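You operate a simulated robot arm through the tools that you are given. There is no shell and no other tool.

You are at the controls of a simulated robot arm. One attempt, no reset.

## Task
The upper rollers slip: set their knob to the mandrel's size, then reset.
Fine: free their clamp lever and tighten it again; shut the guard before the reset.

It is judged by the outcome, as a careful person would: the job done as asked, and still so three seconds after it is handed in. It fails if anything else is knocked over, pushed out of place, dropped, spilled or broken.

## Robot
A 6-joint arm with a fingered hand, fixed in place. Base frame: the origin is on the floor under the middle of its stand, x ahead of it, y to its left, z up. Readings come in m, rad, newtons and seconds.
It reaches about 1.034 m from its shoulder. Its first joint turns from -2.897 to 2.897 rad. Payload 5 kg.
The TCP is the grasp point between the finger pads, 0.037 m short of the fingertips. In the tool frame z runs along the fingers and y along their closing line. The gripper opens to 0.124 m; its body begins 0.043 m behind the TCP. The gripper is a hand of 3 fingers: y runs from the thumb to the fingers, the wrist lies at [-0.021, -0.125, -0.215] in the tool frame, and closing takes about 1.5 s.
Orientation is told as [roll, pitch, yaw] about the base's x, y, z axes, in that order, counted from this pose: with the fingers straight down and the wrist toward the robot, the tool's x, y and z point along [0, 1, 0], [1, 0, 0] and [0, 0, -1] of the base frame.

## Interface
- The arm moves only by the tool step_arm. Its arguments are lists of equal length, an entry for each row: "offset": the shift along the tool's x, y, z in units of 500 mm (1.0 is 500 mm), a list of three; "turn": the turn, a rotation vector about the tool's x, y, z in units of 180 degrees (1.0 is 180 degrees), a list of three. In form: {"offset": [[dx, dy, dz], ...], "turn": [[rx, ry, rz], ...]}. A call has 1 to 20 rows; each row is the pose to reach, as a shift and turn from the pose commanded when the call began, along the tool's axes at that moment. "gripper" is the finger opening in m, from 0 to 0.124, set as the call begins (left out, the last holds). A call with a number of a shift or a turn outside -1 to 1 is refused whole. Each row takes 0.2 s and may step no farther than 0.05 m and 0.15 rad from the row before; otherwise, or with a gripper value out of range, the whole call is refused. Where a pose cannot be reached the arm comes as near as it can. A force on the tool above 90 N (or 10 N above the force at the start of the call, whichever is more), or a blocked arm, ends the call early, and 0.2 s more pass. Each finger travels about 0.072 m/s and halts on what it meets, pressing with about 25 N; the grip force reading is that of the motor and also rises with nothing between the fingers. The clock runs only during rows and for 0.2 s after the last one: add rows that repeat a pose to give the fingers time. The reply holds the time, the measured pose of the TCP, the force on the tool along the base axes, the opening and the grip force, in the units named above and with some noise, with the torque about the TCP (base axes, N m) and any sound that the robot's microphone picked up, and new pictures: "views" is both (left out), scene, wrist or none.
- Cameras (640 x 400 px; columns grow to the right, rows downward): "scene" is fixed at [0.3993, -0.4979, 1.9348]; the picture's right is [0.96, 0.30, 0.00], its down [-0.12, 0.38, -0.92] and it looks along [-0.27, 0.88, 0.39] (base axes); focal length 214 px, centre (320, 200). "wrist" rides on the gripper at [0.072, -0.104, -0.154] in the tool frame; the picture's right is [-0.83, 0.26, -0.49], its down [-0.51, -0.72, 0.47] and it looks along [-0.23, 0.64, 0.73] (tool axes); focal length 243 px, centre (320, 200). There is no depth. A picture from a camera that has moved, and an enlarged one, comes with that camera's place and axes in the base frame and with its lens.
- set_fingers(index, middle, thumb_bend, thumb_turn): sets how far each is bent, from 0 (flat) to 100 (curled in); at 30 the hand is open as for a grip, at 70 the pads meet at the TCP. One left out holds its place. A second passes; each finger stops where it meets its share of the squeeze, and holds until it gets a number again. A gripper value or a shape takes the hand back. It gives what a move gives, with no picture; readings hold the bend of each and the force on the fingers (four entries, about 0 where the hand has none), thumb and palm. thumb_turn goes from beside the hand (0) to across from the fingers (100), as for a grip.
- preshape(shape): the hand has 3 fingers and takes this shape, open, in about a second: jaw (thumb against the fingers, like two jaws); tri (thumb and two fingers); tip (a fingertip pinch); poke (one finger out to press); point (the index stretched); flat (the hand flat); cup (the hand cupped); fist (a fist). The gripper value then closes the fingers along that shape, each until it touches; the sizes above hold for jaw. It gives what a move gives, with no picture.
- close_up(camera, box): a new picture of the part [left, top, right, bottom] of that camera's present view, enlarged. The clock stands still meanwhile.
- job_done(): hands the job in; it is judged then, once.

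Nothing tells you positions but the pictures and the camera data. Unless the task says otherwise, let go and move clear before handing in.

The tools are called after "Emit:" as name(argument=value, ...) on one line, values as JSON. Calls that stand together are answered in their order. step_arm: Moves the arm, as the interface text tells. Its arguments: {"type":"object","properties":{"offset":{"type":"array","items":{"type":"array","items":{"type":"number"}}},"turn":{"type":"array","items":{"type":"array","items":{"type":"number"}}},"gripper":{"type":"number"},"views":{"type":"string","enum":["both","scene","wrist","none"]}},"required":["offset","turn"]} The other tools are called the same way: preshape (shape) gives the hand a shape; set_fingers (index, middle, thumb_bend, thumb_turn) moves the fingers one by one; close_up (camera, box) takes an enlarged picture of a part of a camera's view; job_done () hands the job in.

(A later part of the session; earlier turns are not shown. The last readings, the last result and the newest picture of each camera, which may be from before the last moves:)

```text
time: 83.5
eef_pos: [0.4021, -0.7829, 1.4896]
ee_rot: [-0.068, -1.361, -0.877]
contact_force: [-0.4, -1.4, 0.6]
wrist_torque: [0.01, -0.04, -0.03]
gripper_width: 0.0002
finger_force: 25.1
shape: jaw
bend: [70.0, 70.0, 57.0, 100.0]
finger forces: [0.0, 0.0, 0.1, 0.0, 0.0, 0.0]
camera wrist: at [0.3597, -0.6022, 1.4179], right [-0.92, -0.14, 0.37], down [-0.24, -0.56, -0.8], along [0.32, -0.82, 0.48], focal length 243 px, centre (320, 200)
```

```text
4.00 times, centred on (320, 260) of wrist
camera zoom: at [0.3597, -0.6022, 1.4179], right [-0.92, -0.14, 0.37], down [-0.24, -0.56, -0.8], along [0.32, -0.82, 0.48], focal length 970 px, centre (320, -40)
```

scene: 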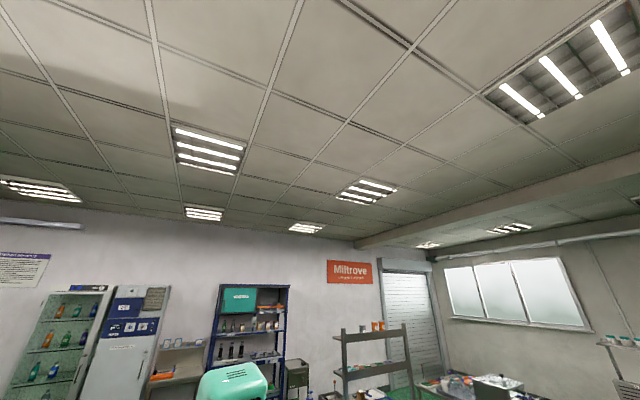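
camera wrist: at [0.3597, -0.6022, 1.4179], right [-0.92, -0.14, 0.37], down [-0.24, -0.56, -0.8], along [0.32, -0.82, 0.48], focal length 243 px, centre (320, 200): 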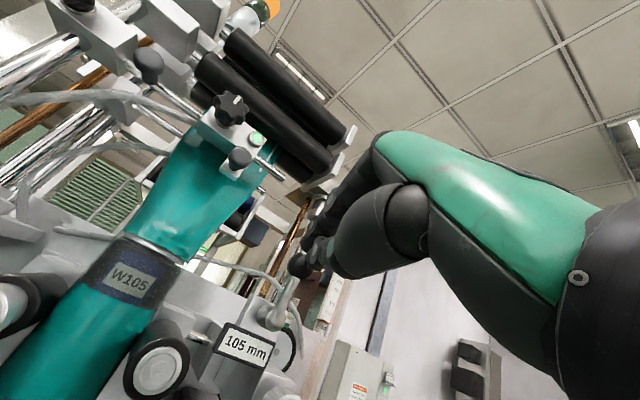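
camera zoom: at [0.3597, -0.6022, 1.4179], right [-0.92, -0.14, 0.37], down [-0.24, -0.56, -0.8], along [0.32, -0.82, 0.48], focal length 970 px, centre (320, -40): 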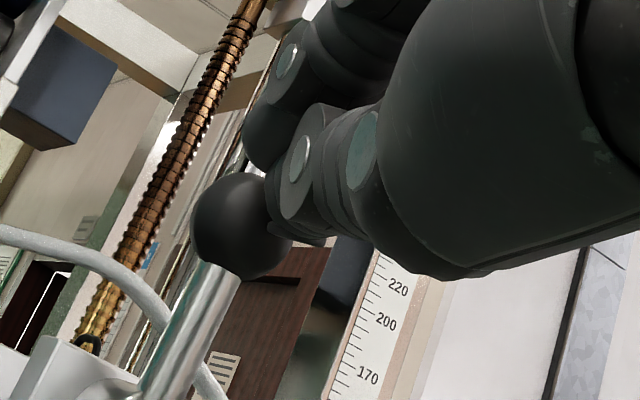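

The fingertips slid past in front of the ball: not deep enough. I'll step back, return to the left side and go in about 2.5 cm deeper.

Emit:
step_arm(offset=[[-0.01, -0.012, -0.058], [0.042, -0.024, -0.064], [0.095, -0.037, -0.07], [0.104, -0.026, -0.016], [0.113, -0.014, 0.038]], turn=[[0, 0, 0], [0, 0, 0], [0, 0, 0], [0, 0, 0], [0, 0, 0]], views="wrist")

Emit:
close_up(camera="wrist", box=[240, 210, 400, 310])

```text
time: 84.7
eef_pos: [0.4589, -0.7637, 1.4775]
ee_rot: [-0.068, -1.362, -0.874]
contact_force: [-0.6, 0.1, 0.0]
wrist_torque: [0.03, -0.02, 0.03]
gripper_width: 0.0
finger_force: 25.0
shape: jaw
bend: [70.0, 70.0, 57.0, 100.0]
finger forces: [0.1, 0.1, 0.0, 0.0, 0.0, 0.0]
camera wrist: at [0.4164, -0.5838, 1.4062], right [-0.92, -0.14, 0.37], down [-0.24, -0.56, -0.8], along [0.32, -0.82, 0.48], focal length 243 px, centre (320, 200)
```

wrist: 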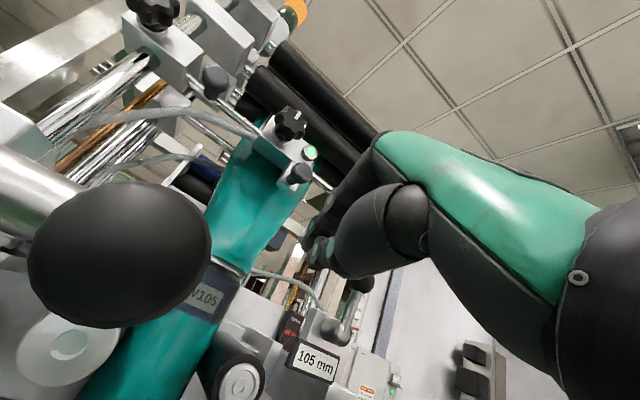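

```text
4.00 times, centred on (320, 260) of wrist
camera zoom: at [0.4164, -0.5838, 1.4062], right [-0.92, -0.14, 0.37], down [-0.24, -0.56, -0.8], along [0.32, -0.82, 0.48], focal length 970 px, centre (320, -40)
```

zoom: 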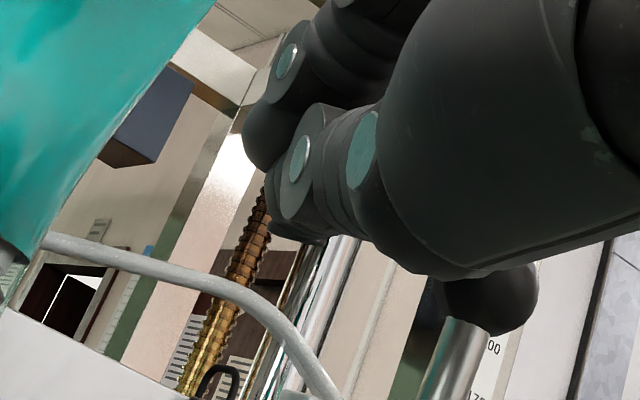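

Emit:
step_arm(offset=[[-0.012, -0.017, 0.006], [-0.039, 0.001, 0.006], [-0.07, 0.012, 0.009], [-0.103, 0.016, 0.014]], turn=[[0, 0, 0], [0, 0, 0], [0, 0, 0], [0, 0, 0]], views="wrist")

Emit:
close_up(camera="wrist", box=[240, 220, 400, 320])

```text
time: 85.7
eef_pos: [0.4206, -0.7995, 1.4844]
ee_rot: [-0.064, -1.361, -0.877]
contact_force: [-0.5, 0.6, 0.5]
wrist_torque: [-0.01, -0.02, 0.0]
gripper_width: 0.0
finger_force: 25.2
shape: jaw
bend: [70.0, 70.0, 57.0, 100.0]
finger forces: [0.0, 0.0, 0.0, 0.1, 0.1, 0.0]
camera wrist: at [0.3787, -0.6192, 1.4139], right [-0.92, -0.14, 0.37], down [-0.24, -0.56, -0.8], along [0.32, -0.82, 0.48], focal length 243 px, centre (320, 200)
```

wrist: 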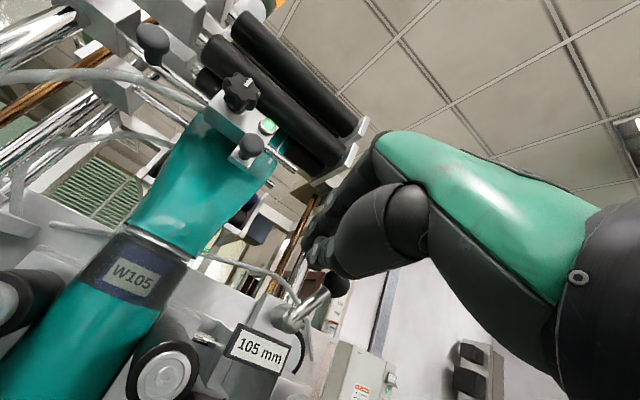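

```text
4.00 times, centred on (320, 270) of wrist
camera zoom: at [0.3787, -0.6192, 1.4139], right [-0.92, -0.14, 0.37], down [-0.24, -0.56, -0.8], along [0.32, -0.82, 0.48], focal length 970 px, centre (320, -80)
```

zoom: 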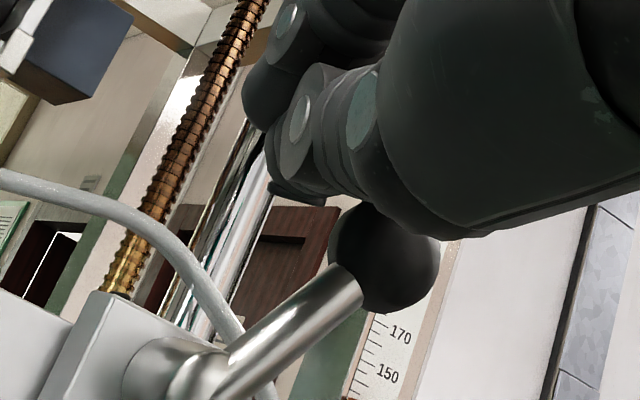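

The lever is following now (about 35 degrees down already). I'll continue over and down to the horizontal.

Emit:
step_arm(offset=[[-0.033, -0.008, 0.007], [-0.062, -0.025, 0.016], [-0.074, -0.038, 0.02], [-0.084, -0.052, 0.025]], turn=[[0, 0, 0], [0, 0, 0], [0, 0, 0], [0, 0, 0]], views="wrist")

Emit:
close_up(camera="wrist", box=[240, 200, 400, 300])

```text
time: 86.7
eef_pos: [0.392, -0.8301, 1.457]
ee_rot: [-0.067, -1.362, -0.878]
contact_force: [-0.2, 1.2, 0.9]
wrist_torque: [-0.03, 0.0, -0.02]
gripper_width: 0.0
finger_force: 24.9
shape: jaw
bend: [70.0, 70.0, 57.0, 100.0]
finger forces: [0.0, 0.1, 0.1, 0.0, 0.0, 0.0]
camera wrist: at [0.3486, -0.65, 1.386], right [-0.92, -0.14, 0.37], down [-0.24, -0.56, -0.8], along [0.32, -0.82, 0.48], focal length 243 px, centre (320, 200)
```

wrist: 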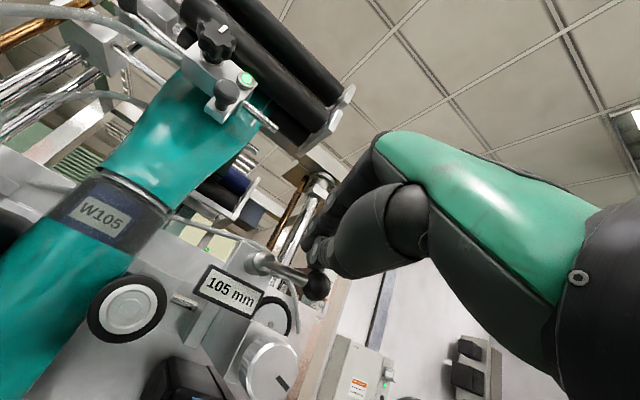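

```text
4.00 times, centred on (320, 250) of wrist
camera zoom: at [0.3486, -0.65, 1.386], right [-0.92, -0.14, 0.37], down [-0.24, -0.56, -0.8], along [0.32, -0.82, 0.48], focal length 970 px, centre (320, 0)
```

zoom: 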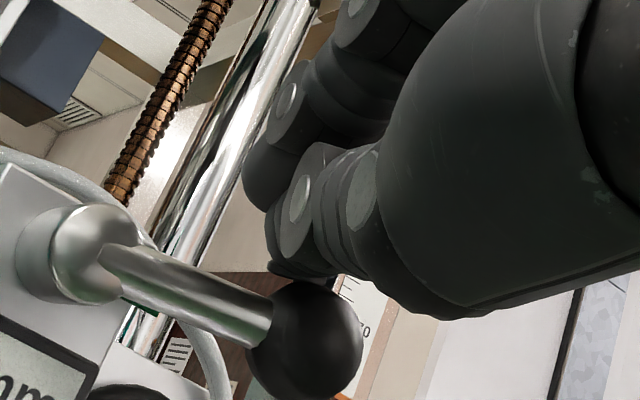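

The lever is almost horizontal again. I'll press it down in small steps until it meets its clamped stop.

Emit:
step_arm(offset=[[0, -0.006, 0.001], [0, -0.012, 0.002], [0, -0.018, 0.004], [0, -0.024, 0.005]], turn=[[0, 0, 0], [0, 0, 0], [0, 0, 0], [0, 0, 0]], views="wrist")

Emit:
close_up(camera="wrist", box=[230, 200, 390, 300])

```text
time: 87.7
eef_pos: [0.3901, -0.8291, 1.4474]
ee_rot: [-0.067, -1.365, -0.872]
contact_force: [0.7, 1.9, 16.7]
wrist_torque: [-0.42, -0.19, 0.05]
gripper_width: 0.0
finger_force: 25.1
shape: jaw
bend: [70.0, 70.0, 58.0, 100.0]
finger forces: [0.0, 0.1, 0.0, 0.0, 0.0, 0.1]
camera wrist: at [0.3477, -0.6492, 1.3761], right [-0.92, -0.14, 0.37], down [-0.23, -0.56, -0.8], along [0.32, -0.82, 0.48], focal length 243 px, centre (320, 200)
```

wrist: 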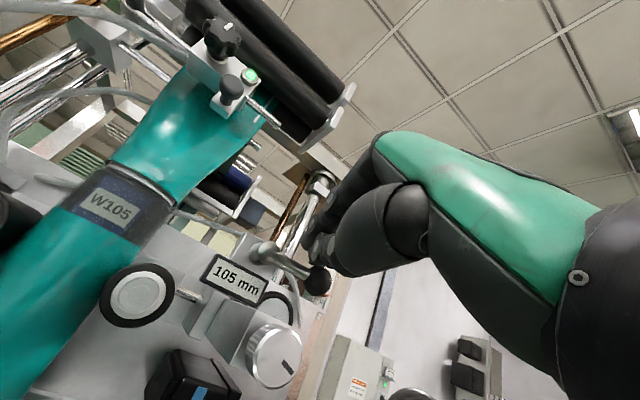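

```text
4.00 times, centred on (310, 250) of wrist
camera zoom: at [0.3477, -0.6492, 1.3761], right [-0.92, -0.14, 0.37], down [-0.23, -0.56, -0.8], along [0.32, -0.82, 0.48], focal length 970 px, centre (360, 0)
```

zoom: 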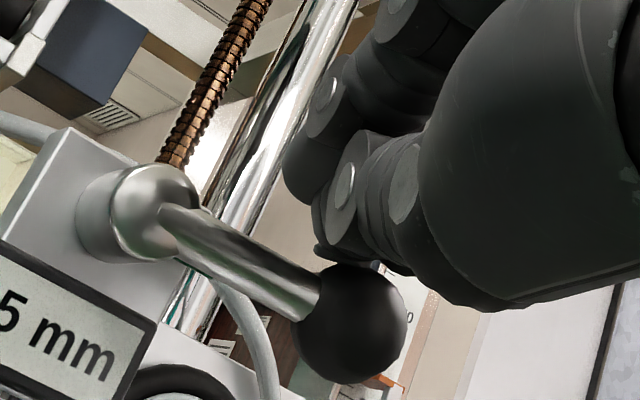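

The lever is against its stop (17 N). I'll press slightly more to be sure it is tight, then compare with the lower lever.

Emit:
step_arm(offset=[[0, -0.006, 0.001], [0, -0.012, 0.002], [0, -0.012, 0.002]], turn=[[0, 0, 0], [0, 0, 0], [0, 0, 0]], views="wrist")

Emit:
close_up(camera="wrist", box=[230, 200, 390, 300])

```text
time: 88.5
eef_pos: [0.3899, -0.8266, 1.4442]
ee_rot: [-0.074, -1.366, -0.869]
contact_force: [1.7, 6.0, 27.9]
wrist_torque: [-0.72, -0.31, 0.15]
gripper_width: 0.0
finger_force: 25.1
shape: jaw
bend: [70.0, 70.0, 60.0, 100.0]
finger forces: [0.0, 0.0, 0.1, 0.1, 0.0, 0.0]
camera wrist: at [0.3472, -0.6481, 1.371], right [-0.92, -0.14, 0.37], down [-0.23, -0.56, -0.79], along [0.32, -0.82, 0.48], focal length 243 px, centre (320, 200)
```

wrist: 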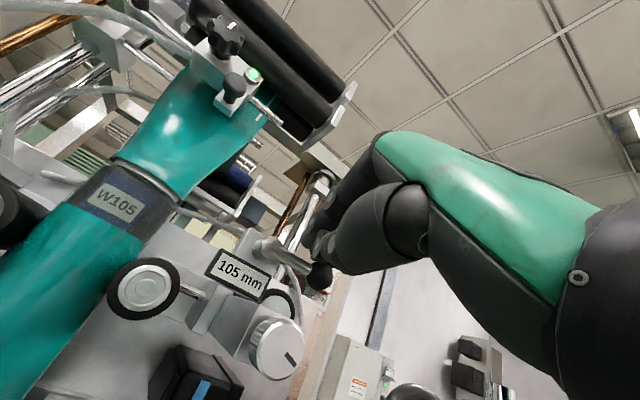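

```text
4.00 times, centred on (310, 250) of wrist
camera zoom: at [0.3472, -0.6481, 1.371], right [-0.92, -0.14, 0.37], down [-0.23, -0.56, -0.79], along [0.32, -0.82, 0.48], focal length 970 px, centre (360, 0)
```

zoom: 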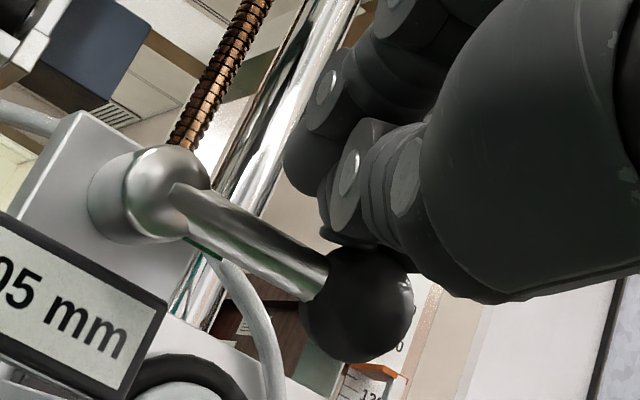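

The lever is tight (28 N against the stop) and the display holds 105 mm. I'll lift off and withdraw, then check the station once more.

Emit:
step_arm(offset=[[-0.001, 0.039, -0.008], [-0.007, 0.06, -0.053], [-0.021, 0.063, -0.134], [-0.036, 0.055, -0.223], [-0.05, 0.036, -0.31]], turn=[[0, 0, 0], [0, 0, 0], [0, 0, 0], [0, 0, 0], [0, 0, 0]], views="wrist")

Emit:
close_up(camera="wrist", box=[190, 230, 318, 310])

Emit:
close_up(camera="wrist", box=[170, 300, 330, 400])

```text
time: 89.7
eef_pos: [0.2825, -0.7248, 1.4889]
ee_rot: [-0.063, -1.359, -0.879]
contact_force: [0.4, -0.5, -0.8]
wrist_torque: [-0.04, 0.01, -0.02]
gripper_width: 0.0002
finger_force: 25.8
shape: jaw
bend: [70.0, 70.0, 59.0, 100.0]
finger forces: [0.0, 0.0, 0.0, 0.0, 0.1, 0.0]
camera wrist: at [0.241, -0.5452, 1.4181], right [-0.92, -0.14, 0.37], down [-0.24, -0.56, -0.8], along [0.32, -0.82, 0.48], focal length 243 px, centre (320, 200)
```

wrist: 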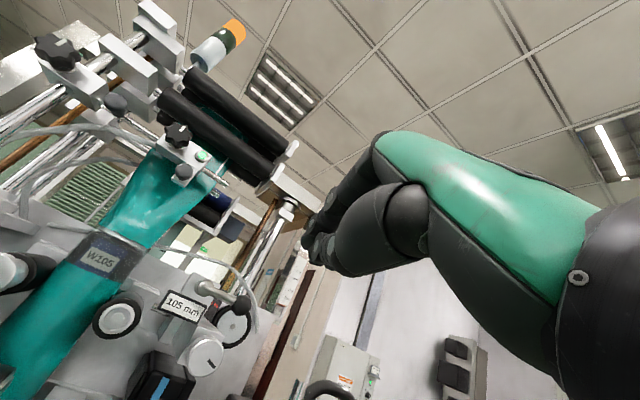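

```text
5.00 times, centred on (254, 270) of wrist
camera zoom: at [0.241, -0.5452, 1.4181], right [-0.92, -0.14, 0.37], down [-0.24, -0.56, -0.8], along [0.32, -0.82, 0.48], focal length 1213 px, centre (650, -150)
```

zoom: 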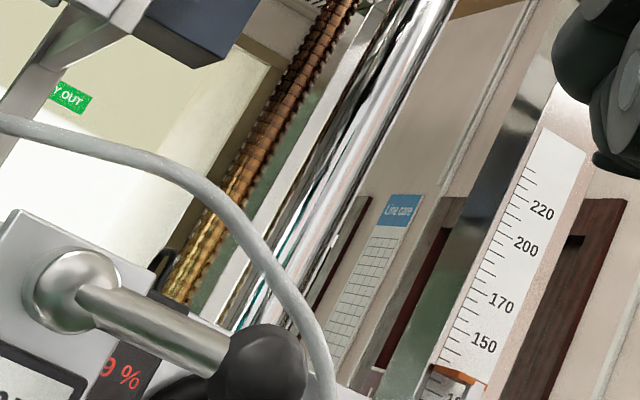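

```text
4.00 times, centred on (250, 350) of wrist
camera zoom: at [0.241, -0.5452, 1.4181], right [-0.92, -0.14, 0.37], down [-0.24, -0.56, -0.8], along [0.32, -0.82, 0.48], focal length 970 px, centre (600, -400)
```

zoom: 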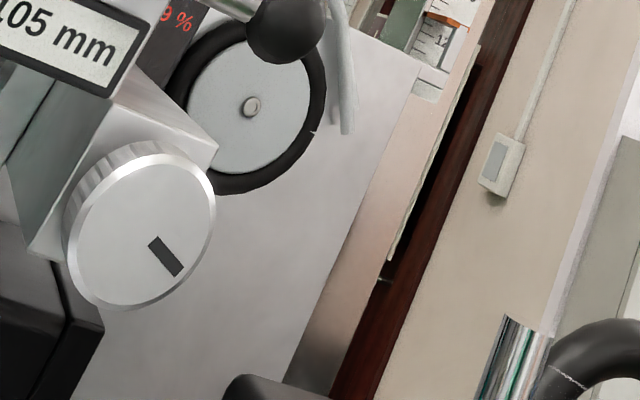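

Upper rollers: 105 mm, lever clamped like the others. Now the guard: it must be pushed from its outer side, so I'll draw back and swing round to the right past its free edge.

Emit:
step_arm(offset=[[0.0045, -0.0068, -0.0815], [0.009, -0.0137, -0.163], [0.0135, -0.0205, -0.2445], [0.018, -0.0273, -0.326], [0.0225, -0.0342, -0.4075], [0.027, -0.041, -0.489]], turn=[[0, 0, 0], [0, 0, 0], [0.0004, -0.0288, 0.0062], [0.0008, -0.0576, 0.0124], [0.0012, -0.0864, 0.0185], [0.0016, -0.1152, 0.0247]], views="none")

```text
time: 91.1
eef_pos: [0.1491, -0.5239, 1.5202]
ee_rot: [-0.059, -1.362, -1.258]
contact_force: [0.2, -0.4, 0.3]
wrist_torque: [0.02, -0.01, -0.03]
gripper_width: 0.0
finger_force: 25.3
shape: jaw
bend: [70.0, 70.0, 59.0, 100.0]
finger forces: [0.0, 0.0, 0.0, 0.1, 0.0, 0.0]
out of reach, approached as far as the arm can: row 6
```

Emit:
step_arm(offset=[[-0.083, -0.012, -0.021], [-0.166, -0.025, -0.042], [-0.25, -0.037, -0.063], [-0.333, -0.049, -0.084], [-0.416, -0.062, -0.105], [-0.499, -0.074, -0.126]], turn=[[0.0003, -0.0254, 0.0054], [0.0006, -0.0509, 0.0108], [0.001, -0.0763, 0.0162], [0.0013, -0.1017, 0.0215], [0.0016, -0.1272, 0.0269], [0.0019, -0.1526, 0.0323]], views="wrist")

```text
time: 92.5
eef_pos: [-0.1099, -0.5207, 1.5025]
ee_rot: [-0.064, -1.361, -1.738]
contact_force: [0.3, 0.3, -0.3]
wrist_torque: [0.02, 0.03, -0.01]
gripper_width: 0.0004
finger_force: 25.1
shape: jaw
bend: [70.0, 70.0, 59.0, 100.0]
finger forces: [0.0, 0.1, 0.1, 0.0, 0.0, 0.0]
out of reach, approached as far as the arm can: row 1, 2, 3
camera wrist: at [0.0007, -0.3706, 1.4308], right [-0.71, 0.61, 0.37], down [-0.58, -0.18, -0.8], along [-0.41, -0.77, 0.48], focal length 243 px, centre (320, 200)
```

wrist: 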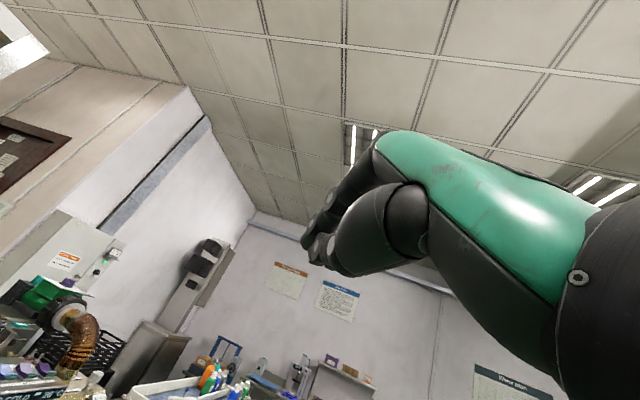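

Emit:
step_arm(offset=[[0.001, -0.086, 0.018], [0.002, -0.172, 0.036], [0.003, -0.258, 0.055], [0.004, -0.344, 0.073], [0.005, -0.43, 0.091]], turn=[[0, 0, 0], [0, 0, 0], [0, 0, 0], [0, 0, 0], [0, 0, 0]], views="wrist")

```text
time: 93.7
eef_pos: [-0.1108, -0.5212, 1.2817]
ee_rot: [-0.062, -1.361, -1.741]
contact_force: [-0.4, -0.1, 0.4]
wrist_torque: [0.01, -0.02, 0.05]
gripper_width: 0.0001
finger_force: 25.1
shape: jaw
bend: [70.0, 70.0, 59.0, 100.0]
finger forces: [0.0, 0.0, 0.0, 0.0, 0.1, 0.0]
camera wrist: at [-0.0002, -0.3711, 1.2109], right [-0.71, 0.61, 0.37], down [-0.58, -0.18, -0.8], along [-0.41, -0.77, 0.48], focal length 243 px, centre (320, 200)
```

wrist: 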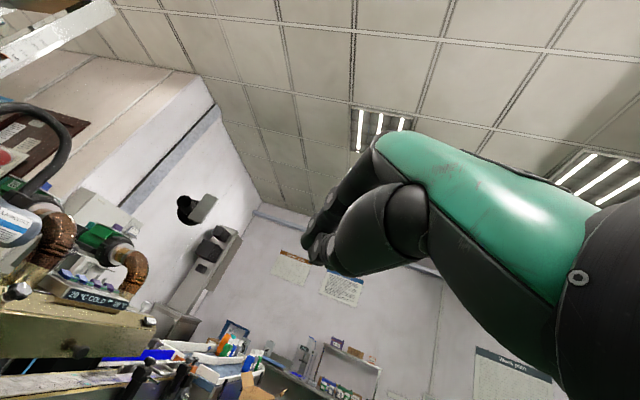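

I can see the guard's black handle knob at about (-0.01, -0.66, 1.28), with free space to its right. I'll extend the hand past the free edge on that side.

Emit:
step_arm(offset=[[0.012, 0.015, 0.07], [0.024, 0.03, 0.14], [0.036, 0.045, 0.21], [0.048, 0.06, 0.278]], turn=[[0, 0, 0], [0, 0, 0], [0, 0, 0], [0, 0, 0]], views="wrist")

```text
time: 94.7
eef_pos: [-0.1182, -0.6655, 1.2789]
ee_rot: [-0.065, -1.363, -1.738]
contact_force: [-0.5, 0.1, 0.2]
wrist_torque: [0.0, 0.01, 0.0]
gripper_width: 0.0003
finger_force: 25.5
shape: jaw
bend: [70.0, 70.0, 59.0, 100.0]
finger forces: [0.0, 0.0, 0.0, 0.0, 0.0, 0.0]
camera wrist: at [-0.008, -0.5147, 1.2084], right [-0.71, 0.6, 0.37], down [-0.58, -0.18, -0.8], along [-0.41, -0.77, 0.48], focal length 243 px, centre (320, 200)
```

wrist: 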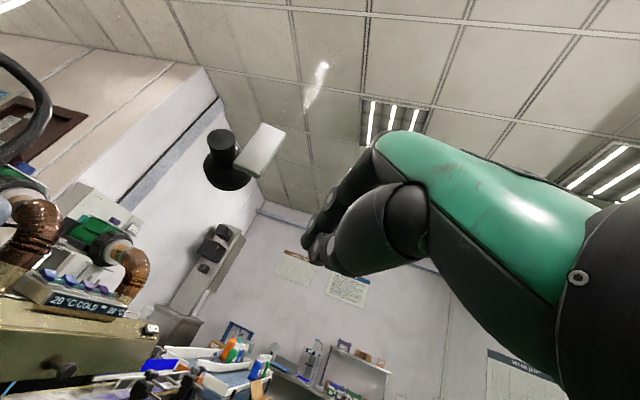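

The handle and its stem are clearly visible. I'll sweep left so that the hand's side pushes the handle, retracting in step with the guard's arc.

Emit:
step_arm(offset=[[0.042, -0.0015, -0.0095], [0.084, -0.003, -0.019], [0.103, -0.011, -0.059], [0.122, -0.019, -0.099], [0.14, -0.027, -0.136], [0.158, -0.035, -0.173]], turn=[[0, 0, 0], [0, 0, 0], [0, 0, 0], [0, 0, 0], [0, 0, 0], [0, 0, 0]], views="wrist")

```text
time: 96.1
eef_pos: [-0.0212, -0.5975, 1.2794]
ee_rot: [-0.062, -1.363, -1.742]
contact_force: [-8.7, 8.1, -0.5]
wrist_torque: [-0.38, -0.35, 0.66]
gripper_width: 0.0001
finger_force: 25.3
shape: jaw
bend: [70.0, 70.0, 59.0, 100.0]
finger forces: [12.2, 0.1, 0.0, 0.0, 0.1, 0.1]
camera wrist: at [0.0893, -0.448, 1.2082], right [-0.71, 0.6, 0.37], down [-0.57, -0.18, -0.8], along [-0.41, -0.77, 0.48], focal length 243 px, centre (320, 200)
```

wrist: 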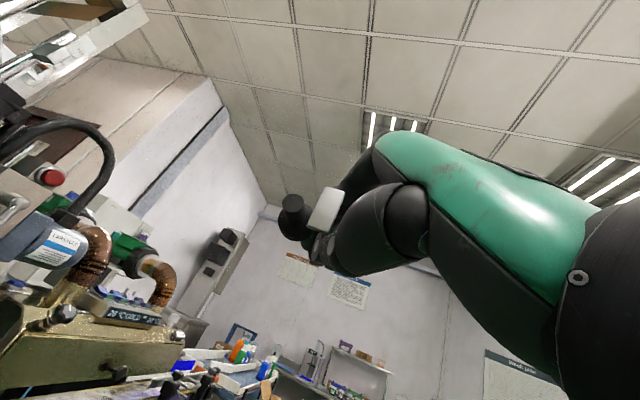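

The guard is swinging closed (handle now at about (0.02, -0.60)). I'll continue along the arc.

Emit:
step_arm(offset=[[0.025, -0.008, -0.039], [0.049, -0.016, -0.078], [0.088, -0.025, -0.121], [0.127, -0.033, -0.164], [0.158, -0.038, -0.19], [0.188, -0.043, -0.214], [0.218, -0.048, -0.238]], turn=[[0, 0, 0], [0, 0, 0], [0, 0, 0], [0, 0, 0], [0, 0, 0], [0, 0, 0], [0, 0, 0]], views="wrist")

```text
time: 97.7
eef_pos: [0.113, -0.5033, 1.2801]
ee_rot: [-0.064, -1.362, -1.741]
contact_force: [-0.6, -0.2, 0.3]
wrist_torque: [0.0, 0.05, 0.02]
gripper_width: 0.0001
finger_force: 24.6
shape: jaw
bend: [70.0, 70.0, 59.0, 100.0]
finger forces: [0.1, 0.1, 0.0, 0.0, 0.0, 0.0]
camera wrist: at [0.224, -0.3541, 1.2092], right [-0.71, 0.61, 0.37], down [-0.58, -0.18, -0.8], along [-0.41, -0.77, 0.48], focal length 243 px, centre (320, 200)
```

wrist: 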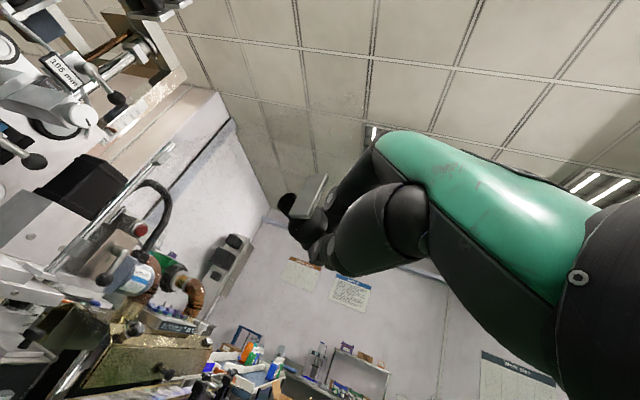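

Emit:
close_up(camera="wrist", box=[240, 160, 400, 260])

```text
4.00 times, centred on (320, 210) of wrist
camera zoom: at [0.224, -0.3541, 1.2092], right [-0.71, 0.61, 0.37], down [-0.58, -0.18, -0.8], along [-0.41, -0.77, 0.48], focal length 970 px, centre (320, 160)
```

zoom: 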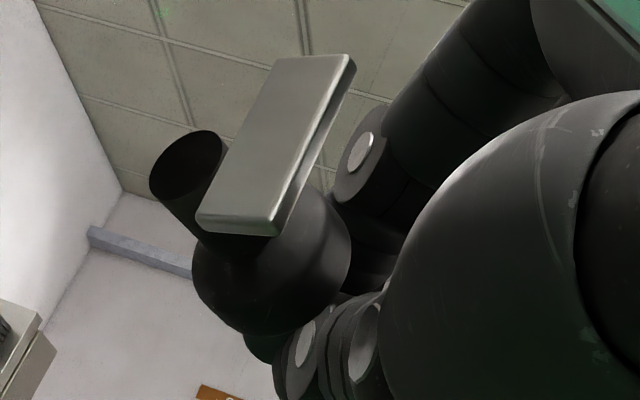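

The handle is at about (0.145, -0.50), guard roughly 63 degrees open. I'll keep pushing with the hand's side.

Emit:
step_arm(offset=[[0.042, -0.005, -0.028], [0.083, -0.011, -0.056], [0.13, -0.014, -0.074], [0.177, -0.017, -0.092], [0.223, -0.02, -0.106], [0.269, -0.022, -0.119]], turn=[[0, 0, 0], [0, 0, 0], [0, 0, 0], [0, 0, 0], [0, 0, 0], [0, 0, 0]], views="wrist")

Emit:
close_up(camera="wrist", box=[200, 140, 360, 240])

```text
time: 99.1
eef_pos: [0.2593, -0.4753, 1.2802]
ee_rot: [-0.061, -1.363, -1.743]
contact_force: [-0.6, 0.4, 0.4]
wrist_torque: [-0.05, 0.03, 0.02]
gripper_width: 0.0002
finger_force: 24.7
shape: jaw
bend: [70.0, 70.0, 59.0, 100.0]
finger forces: [0.0, 0.0, 0.1, 0.0, 0.1, 0.0]
camera wrist: at [0.3691, -0.3257, 1.209], right [-0.71, 0.61, 0.37], down [-0.57, -0.18, -0.8], along [-0.41, -0.77, 0.48], focal length 243 px, centre (320, 200)
```

wrist: 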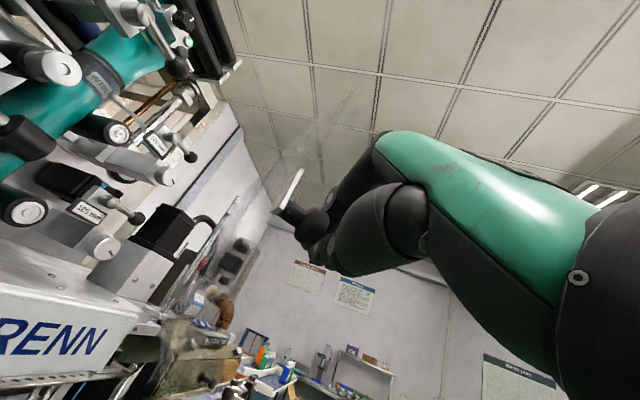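

```text
4.00 times, centred on (280, 190) of wrist
camera zoom: at [0.3691, -0.3257, 1.209], right [-0.71, 0.61, 0.37], down [-0.57, -0.18, -0.8], along [-0.41, -0.77, 0.48], focal length 970 px, centre (480, 240)
```

zoom: 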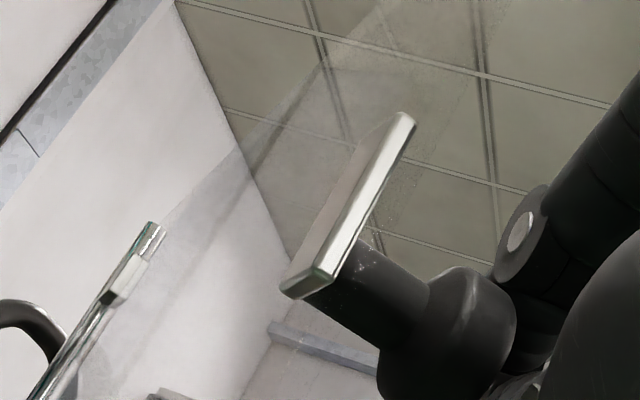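

The clear pane is visible now, about 37 degrees open. I'll pull the hand back a little and turn it so the fingertips face the handle, to push the guard the rest of the way shut.

Emit:
step_arm(offset=[[-0.046, -0.003, -0.012], [-0.092, -0.007, -0.024], [-0.138, -0.01, -0.036], [-0.184, -0.013, -0.048], [-0.184, -0.013, -0.048], [-0.184, -0.013, -0.048], [-0.184, -0.013, -0.048], [-0.184, -0.013, -0.048], [-0.184, -0.013, -0.048], [-0.184, -0.013, -0.048], [-0.184, -0.013, -0.048]], turn=[[0, 0, 0], [-0.0005, 0.0417, -0.0089], [-0.0011, 0.0834, -0.0177], [-0.0016, 0.1252, -0.0266], [-0.0022, 0.1669, -0.0355], [-0.0027, 0.2086, -0.0444], [-0.0033, 0.2503, -0.0532], [-0.0038, 0.292, -0.0621], [-0.0044, 0.3338, -0.071], [-0.005, 0.3755, -0.0798], [-0.0055, 0.4172, -0.0887]], views="wrist")

Emit:
close_up(camera="wrist", box=[220, 180, 380, 280])

```text
time: 101.5
eef_pos: [0.1747, -0.4296, 1.2782]
ee_rot: [-0.066, -1.362, -0.393]
contact_force: [0.9, -0.4, 0.3]
wrist_torque: [-0.02, 0.03, -0.01]
gripper_width: 0.0004
finger_force: 24.9
shape: jaw
bend: [70.0, 70.0, 59.0, 100.0]
finger forces: [0.1, 0.0, 0.0, 0.0, 0.0, 0.1]
out of reach, approached as far as the arm can: row 4, 5
camera wrist: at [0.0523, -0.2903, 1.2084], right [-0.75, -0.55, 0.37], down [0.05, -0.6, -0.8], along [0.66, -0.58, 0.48], focal length 243 px, centre (320, 200)
```

wrist: 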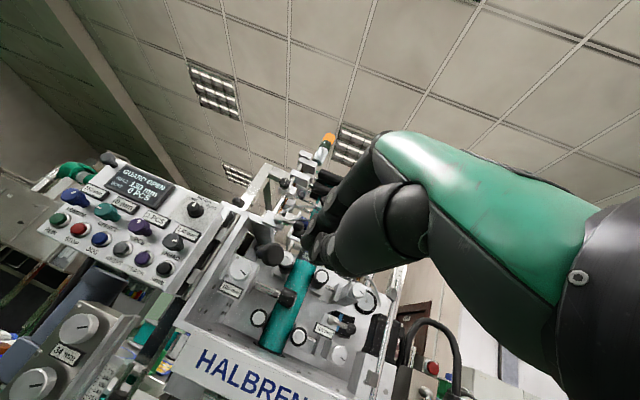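

```text
4.00 times, centred on (300, 230) of wrist
camera zoom: at [0.0523, -0.2903, 1.2084], right [-0.75, -0.55, 0.37], down [0.05, -0.6, -0.8], along [0.66, -0.58, 0.48], focal length 970 px, centre (400, 80)
```

zoom: 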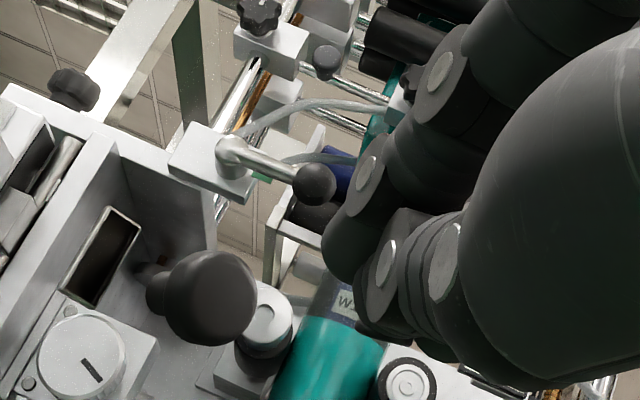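

The handle is straight ahead at (0.293, -0.469). I'll push it forward along its arc with the closed fingertips.

Emit:
step_arm(offset=[[0.0165, 0.0155, 0.0715], [0.033, 0.031, 0.143], [0.059, 0.049, 0.227], [0.077, 0.061, 0.284], [0.094, 0.073, 0.34]], turn=[[0, 0, 0], [0, 0, 0], [0, 0, 0], [0.0002, -0.0155, 0.0033], [0.0004, -0.0311, 0.0066]], views="wrist")

Emit:
close_up(camera="wrist", box=[220, 180, 380, 280])

```text
time: 102.7
eef_pos: [0.3519, -0.4636, 1.2809]
ee_rot: [-0.065, -1.362, -0.5]
contact_force: [-0.7, 0.4, 0.5]
wrist_torque: [-0.02, -0.01, 0.0]
gripper_width: 0.0001
finger_force: 25.1
shape: jaw
bend: [70.0, 70.0, 59.0, 100.0]
finger forces: [0.0, 0.1, 0.1, 0.0, 0.0, 0.1]
camera wrist: at [0.246, -0.3128, 1.2096], right [-0.8, -0.47, 0.37], down [-0.01, -0.6, -0.8], along [0.6, -0.64, 0.48], focal length 243 px, centre (320, 200)
```

wrist: 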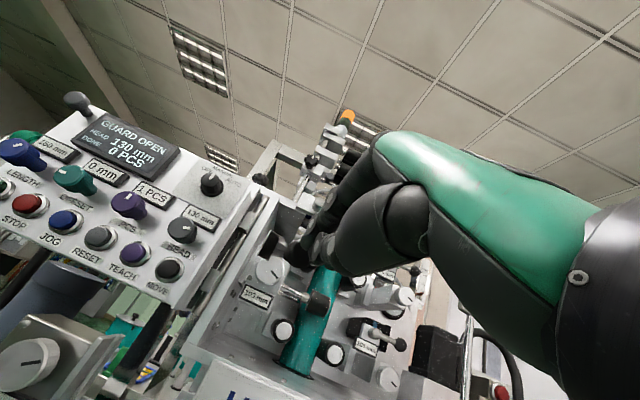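

```text
4.00 times, centred on (300, 230) of wrist
camera zoom: at [0.246, -0.3128, 1.2096], right [-0.8, -0.47, 0.37], down [-0.01, -0.6, -0.8], along [0.6, -0.64, 0.48], focal length 970 px, centre (400, 80)
```

zoom: 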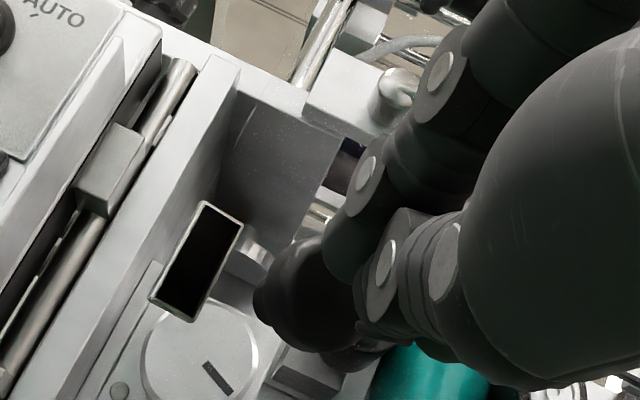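

Emit:
step_arm(offset=[[0.013, 0.0125, 0.058], [0.026, 0.025, 0.115], [0.029, 0.037, 0.174], [0.032, 0.049, 0.232]], turn=[[0.0002, -0.0155, 0.0033], [0.0004, -0.0311, 0.0066], [0.0007, -0.0467, 0.0099], [0.0009, -0.0623, 0.0132]], views="wrist")

Emit:
close_up(camera="wrist", box=[200, 180, 360, 280])

```text
time: 103.7
eef_pos: [0.46, -0.5133, 1.2807]
ee_rot: [-0.065, -1.362, -0.7]
contact_force: [-0.4, 0.6, 0.5]
wrist_torque: [0.01, -0.02, 0.03]
gripper_width: 0.0
finger_force: 24.8
shape: jaw
bend: [70.0, 70.0, 59.0, 100.0]
finger forces: [0.0, 0.1, 0.0, 0.1, 0.0, 0.1]
camera wrist: at [0.3859, -0.3451, 1.2089], right [-0.88, -0.3, 0.37], down [-0.13, -0.59, -0.8], along [0.46, -0.75, 0.48], focal length 243 px, centre (320, 200)
```

wrist: 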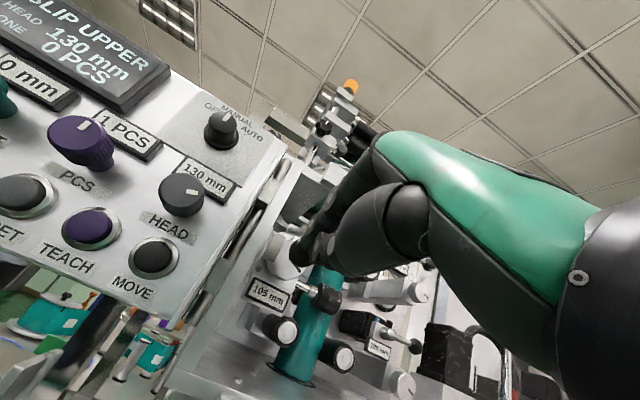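

```text
4.00 times, centred on (280, 230) of wrist
camera zoom: at [0.3859, -0.3451, 1.2089], right [-0.88, -0.3, 0.37], down [-0.13, -0.59, -0.8], along [0.46, -0.75, 0.48], focal length 970 px, centre (480, 80)
```

zoom: 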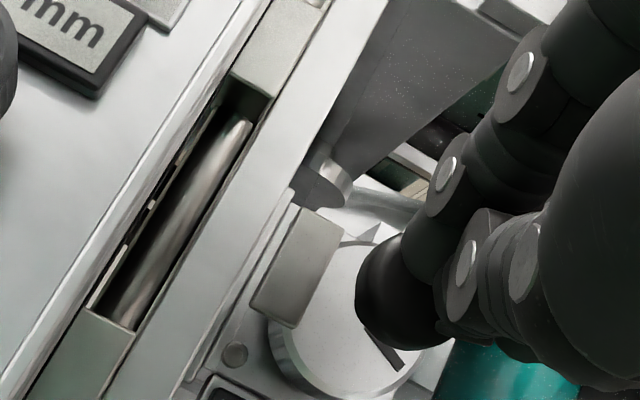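

The display has gone back from "GUARD OPEN" to "SLIP UPPER", so the guard is about shut. I'll press gently a few more millimetres to seat it fully.

Emit:
step_arm(offset=[[0, 0.002, 0.008], [0, 0.004, 0.016], [0, 0.005, 0.022]], turn=[[0, 0, 0], [0, 0, 0], [0, 0, 0]], views="none")

```text
time: 104.5
eef_pos: [0.4631, -0.5167, 1.2852]
ee_rot: [-0.067, -1.372, -0.694]
contact_force: [-52.2, 63.6, 6.0]
wrist_torque: [-0.03, -0.13, 0.74]
gripper_width: 0.0
finger_force: 25.4
shape: jaw
bend: [70.0, 70.0, 58.0, 100.0]
finger forces: [125.7, 0.0, 0.1, 0.0, 0.0, 0.0]
```

It is firmly shut (the push met solid resistance). I'll back off at once and check the display and the guard.

Emit:
step_arm(offset=[[0, -0.004, -0.03], [0, -0.004, -0.1], [0, -0.004, -0.18], [0, -0.004, -0.24]], turn=[[0, 0, 0], [0, 0, 0], [0, 0, 0], [0, 0, 0]], views="wrist")

Emit:
close_up(camera="wrist", box=[0, 40, 240, 190])

Emit:
close_up(camera="wrist", box=[0, 160, 240, 310])

Emit:
close_up(camera="wrist", box=[200, 190, 360, 290])

```text
time: 105.5
eef_pos: [0.3829, -0.4421, 1.2996]
ee_rot: [-0.066, -1.36, -0.695]
contact_force: [0.0, -0.5, -0.5]
wrist_torque: [-0.02, -0.01, 0.05]
gripper_width: 0.0
finger_force: 24.9
shape: jaw
bend: [70.0, 70.0, 59.0, 100.0]
finger forces: [0.0, 0.1, 0.0, 0.0, 0.0, 0.0]
camera wrist: at [0.3084, -0.2727, 1.2283], right [-0.88, -0.3, 0.37], down [-0.13, -0.59, -0.8], along [0.46, -0.75, 0.48], focal length 243 px, centre (320, 200)
```

wrist: 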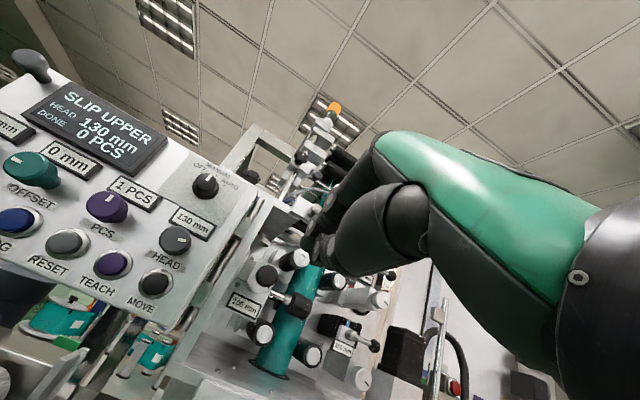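

```text
2.67 times, centred on (120, 115) of wrist
camera zoom: at [0.3084, -0.2727, 1.2283], right [-0.88, -0.3, 0.37], down [-0.13, -0.59, -0.8], along [0.46, -0.75, 0.48], focal length 647 px, centre (853, 427)
```

zoom: 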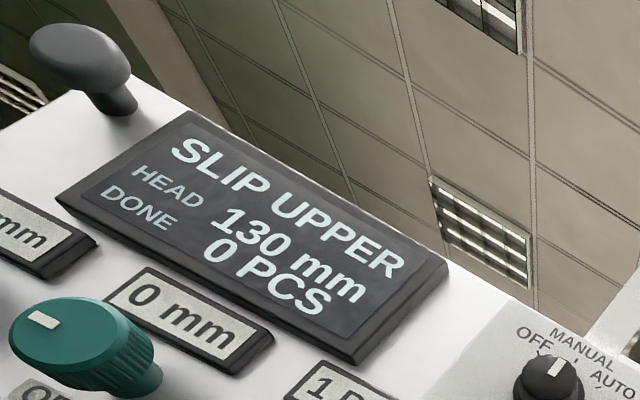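

```text
2.67 times, centred on (120, 235) of wrist
camera zoom: at [0.3084, -0.2727, 1.2283], right [-0.88, -0.3, 0.37], down [-0.13, -0.59, -0.8], along [0.46, -0.75, 0.48], focal length 647 px, centre (853, 107)
```

zoom: 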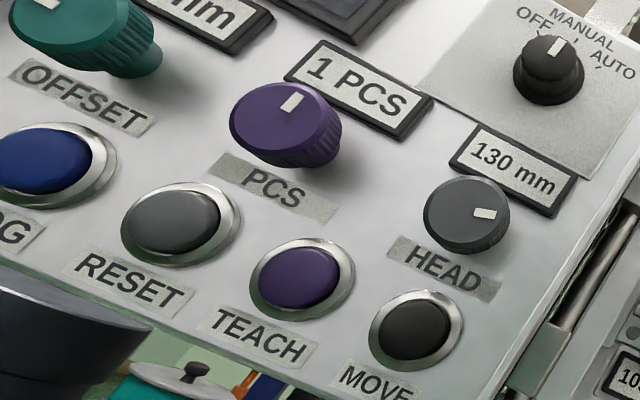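

```text
4.00 times, centred on (280, 240) of wrist
camera zoom: at [0.3084, -0.2727, 1.2283], right [-0.88, -0.3, 0.37], down [-0.13, -0.59, -0.8], along [0.46, -0.75, 0.48], focal length 970 px, centre (480, 40)
```

zoom: 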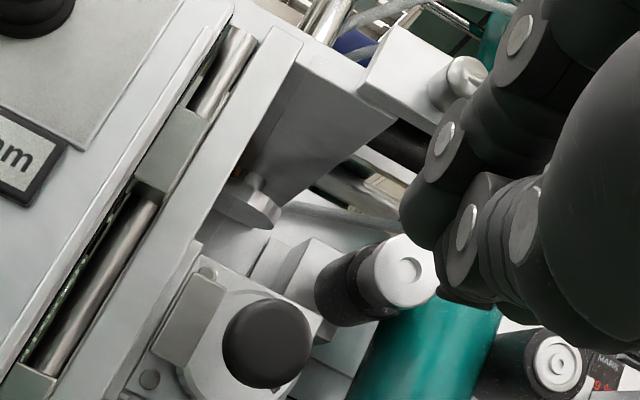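

The guard is shut and the display shows "SLIP UPPER" waiting for a reset. The RESET button is at about (0.639, -0.405, 1.216). I'll form a single poking finger here in free space and see where its tip is.

Emit:
preshape(shape="poke")

Emit:
close_up(camera="wrist", box=[240, 100, 480, 250])

Emit:
close_up(camera="wrist", box=[0, 0, 640, 400])

```text
time: 106.4
eef_pos: [0.3818, -0.4408, 1.2998]
ee_rot: [-0.066, -1.362, -0.696]
contact_force: [1.3, 0.2, -0.3]
wrist_torque: [0.01, 0.01, -0.01]
gripper_width: 0.0
finger_force: 0.1
shape: poke
bend: [70.0, 70.0, 100.0, 100.0]
finger forces: [0.1, 0.0, 0.0, 0.1, 0.0, 0.1]
```

```text
2.67 times, centred on (360, 175) of wrist
camera zoom: at [0.3087, -0.2727, 1.2284], right [-0.88, -0.3, 0.37], down [-0.13, -0.59, -0.8], along [0.46, -0.75, 0.48], focal length 647 px, centre (213, 267)
```

zoom: 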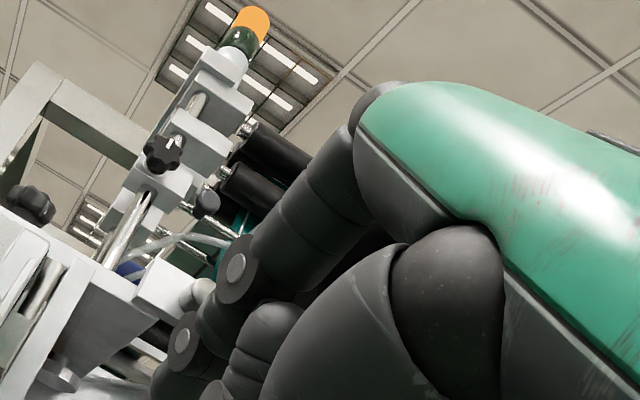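

```text
1.00 times, centred on (320, 200) of wrist (not enlarged: the box is as wide or as high as the picture)
camera zoom: at [0.3087, -0.2727, 1.2284], right [-0.88, -0.3, 0.37], down [-0.13, -0.59, -0.8], along [0.46, -0.75, 0.48], focal length 243 px, centre (320, 200)
```

zoom: 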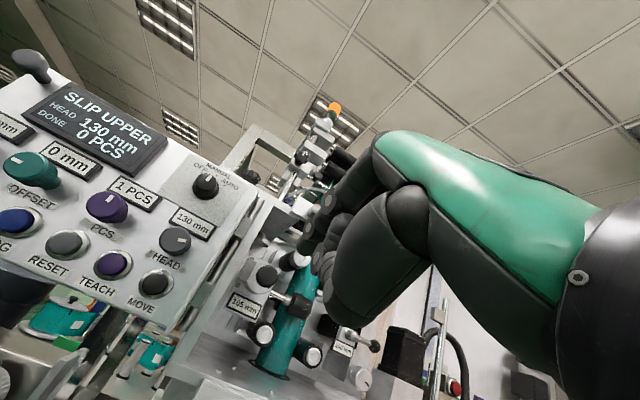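

Emit:
close_up(camera="wrist", box=[260, 170, 420, 270])

Emit:
close_up(camera="wrist", box=[270, 220, 430, 320])

```text
4.00 times, centred on (340, 220) of wrist
camera zoom: at [0.3087, -0.2727, 1.2284], right [-0.88, -0.3, 0.37], down [-0.13, -0.59, -0.8], along [0.46, -0.75, 0.48], focal length 970 px, centre (240, 120)
```

zoom: 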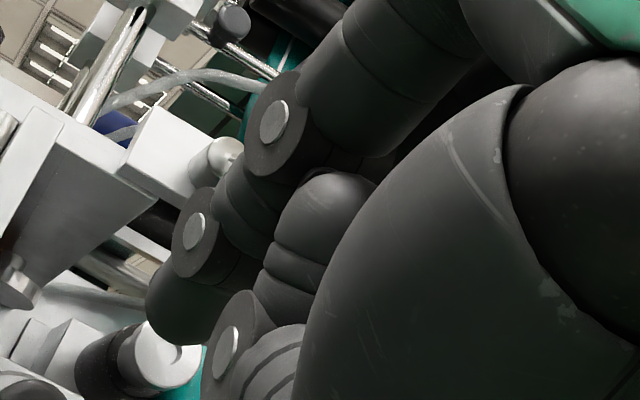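

```text
4.00 times, centred on (350, 270) of wrist
camera zoom: at [0.3087, -0.2727, 1.2284], right [-0.88, -0.3, 0.37], down [-0.13, -0.59, -0.8], along [0.46, -0.75, 0.48], focal length 970 px, centre (200, -80)
```

zoom: 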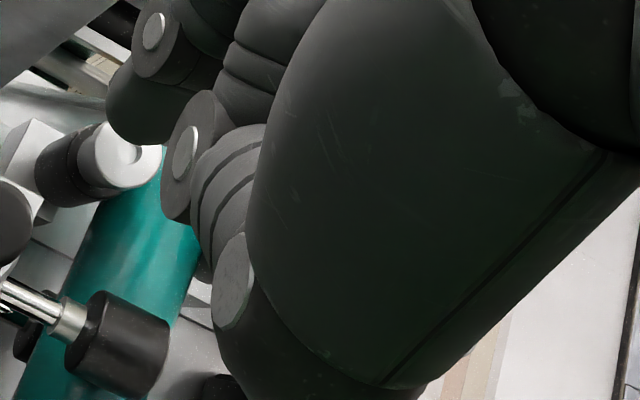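

Emit:
set_fingers(index=60, middle=100, thumb_bend=100)

Emit:
close_up(camera="wrist", box=[240, 150, 432, 270])

```text
time: 107.4
eef_pos: [0.3834, -0.4421, 1.2994]
ee_rot: [-0.066, -1.362, -0.697]
contact_force: [1.0, 1.0, 0.0]
wrist_torque: [0.02, 0.01, 0.02]
gripper_width: 0.0346
finger_force: 0.0
shape: fingers
bend: [29.0, 100.0, 100.0, 100.0]
finger forces: [0.0, 0.0, 0.0, 0.0, 0.0, 0.0]
```

```text
3.33 times, centred on (336, 210) of wrist
camera zoom: at [0.3086, -0.2726, 1.2284], right [-0.88, -0.3, 0.37], down [-0.13, -0.59, -0.8], along [0.46, -0.75, 0.48], focal length 809 px, centre (267, 167)
```

zoom: 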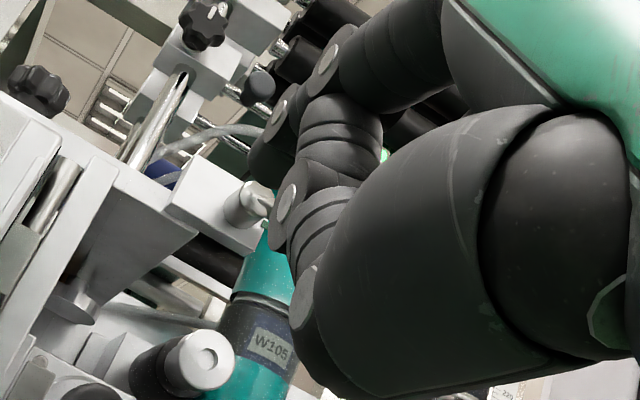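

Emit:
set_fingers(index=30, middle=100, thumb_bend=100)

Emit:
close_up(camera="wrist", box=[240, 120, 432, 240])

```text
time: 108.4
eef_pos: [0.3824, -0.4411, 1.2992]
ee_rot: [-0.067, -1.362, -0.696]
contact_force: [-0.2, -0.8, 0.5]
wrist_torque: [0.0, -0.02, 0.02]
gripper_width: 0.0387
finger_force: 0.0
shape: fingers
bend: [28.0, 100.0, 100.0, 100.0]
finger forces: [0.0, 0.1, 0.0, 0.1, 0.1, 0.1]
```

```text
3.33 times, centred on (336, 180) of wrist
camera zoom: at [0.3086, -0.2726, 1.2284], right [-0.88, -0.3, 0.37], down [-0.13, -0.59, -0.8], along [0.46, -0.75, 0.48], focal length 809 px, centre (267, 267)
```

zoom: 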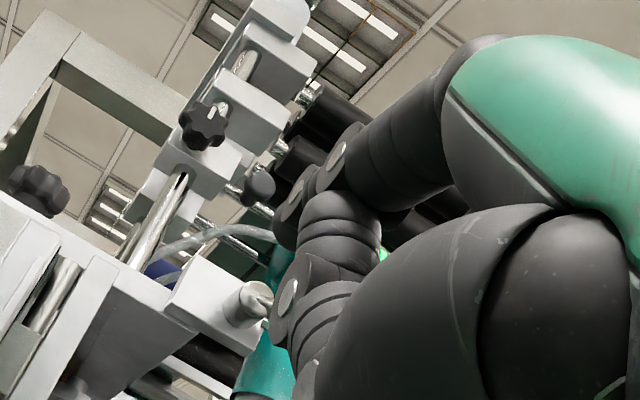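

Emit:
preshape(shape="point")

Emit:
close_up(camera="wrist", box=[200, 100, 440, 250])

```text
time: 109.3
eef_pos: [0.3825, -0.4427, 1.2998]
ee_rot: [-0.067, -1.362, -0.697]
contact_force: [1.1, 0.0, 0.0]
wrist_torque: [0.01, 0.0, 0.02]
gripper_width: 0.1192
finger_force: 0.1
shape: point
bend: [19.0, 100.0, 100.0, 87.0]
finger forces: [0.0, 0.0, 0.1, 0.0, 0.1, 0.0]
```

```text
2.67 times, centred on (320, 175) of wrist
camera zoom: at [0.3086, -0.2726, 1.2284], right [-0.88, -0.3, 0.37], down [-0.13, -0.59, -0.8], along [0.46, -0.75, 0.48], focal length 647 px, centre (320, 267)
```

zoom: 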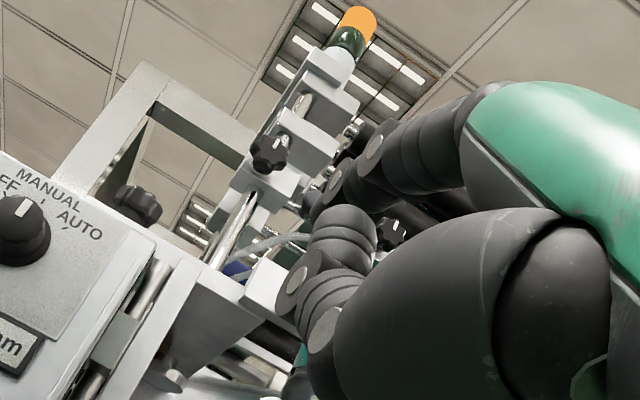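

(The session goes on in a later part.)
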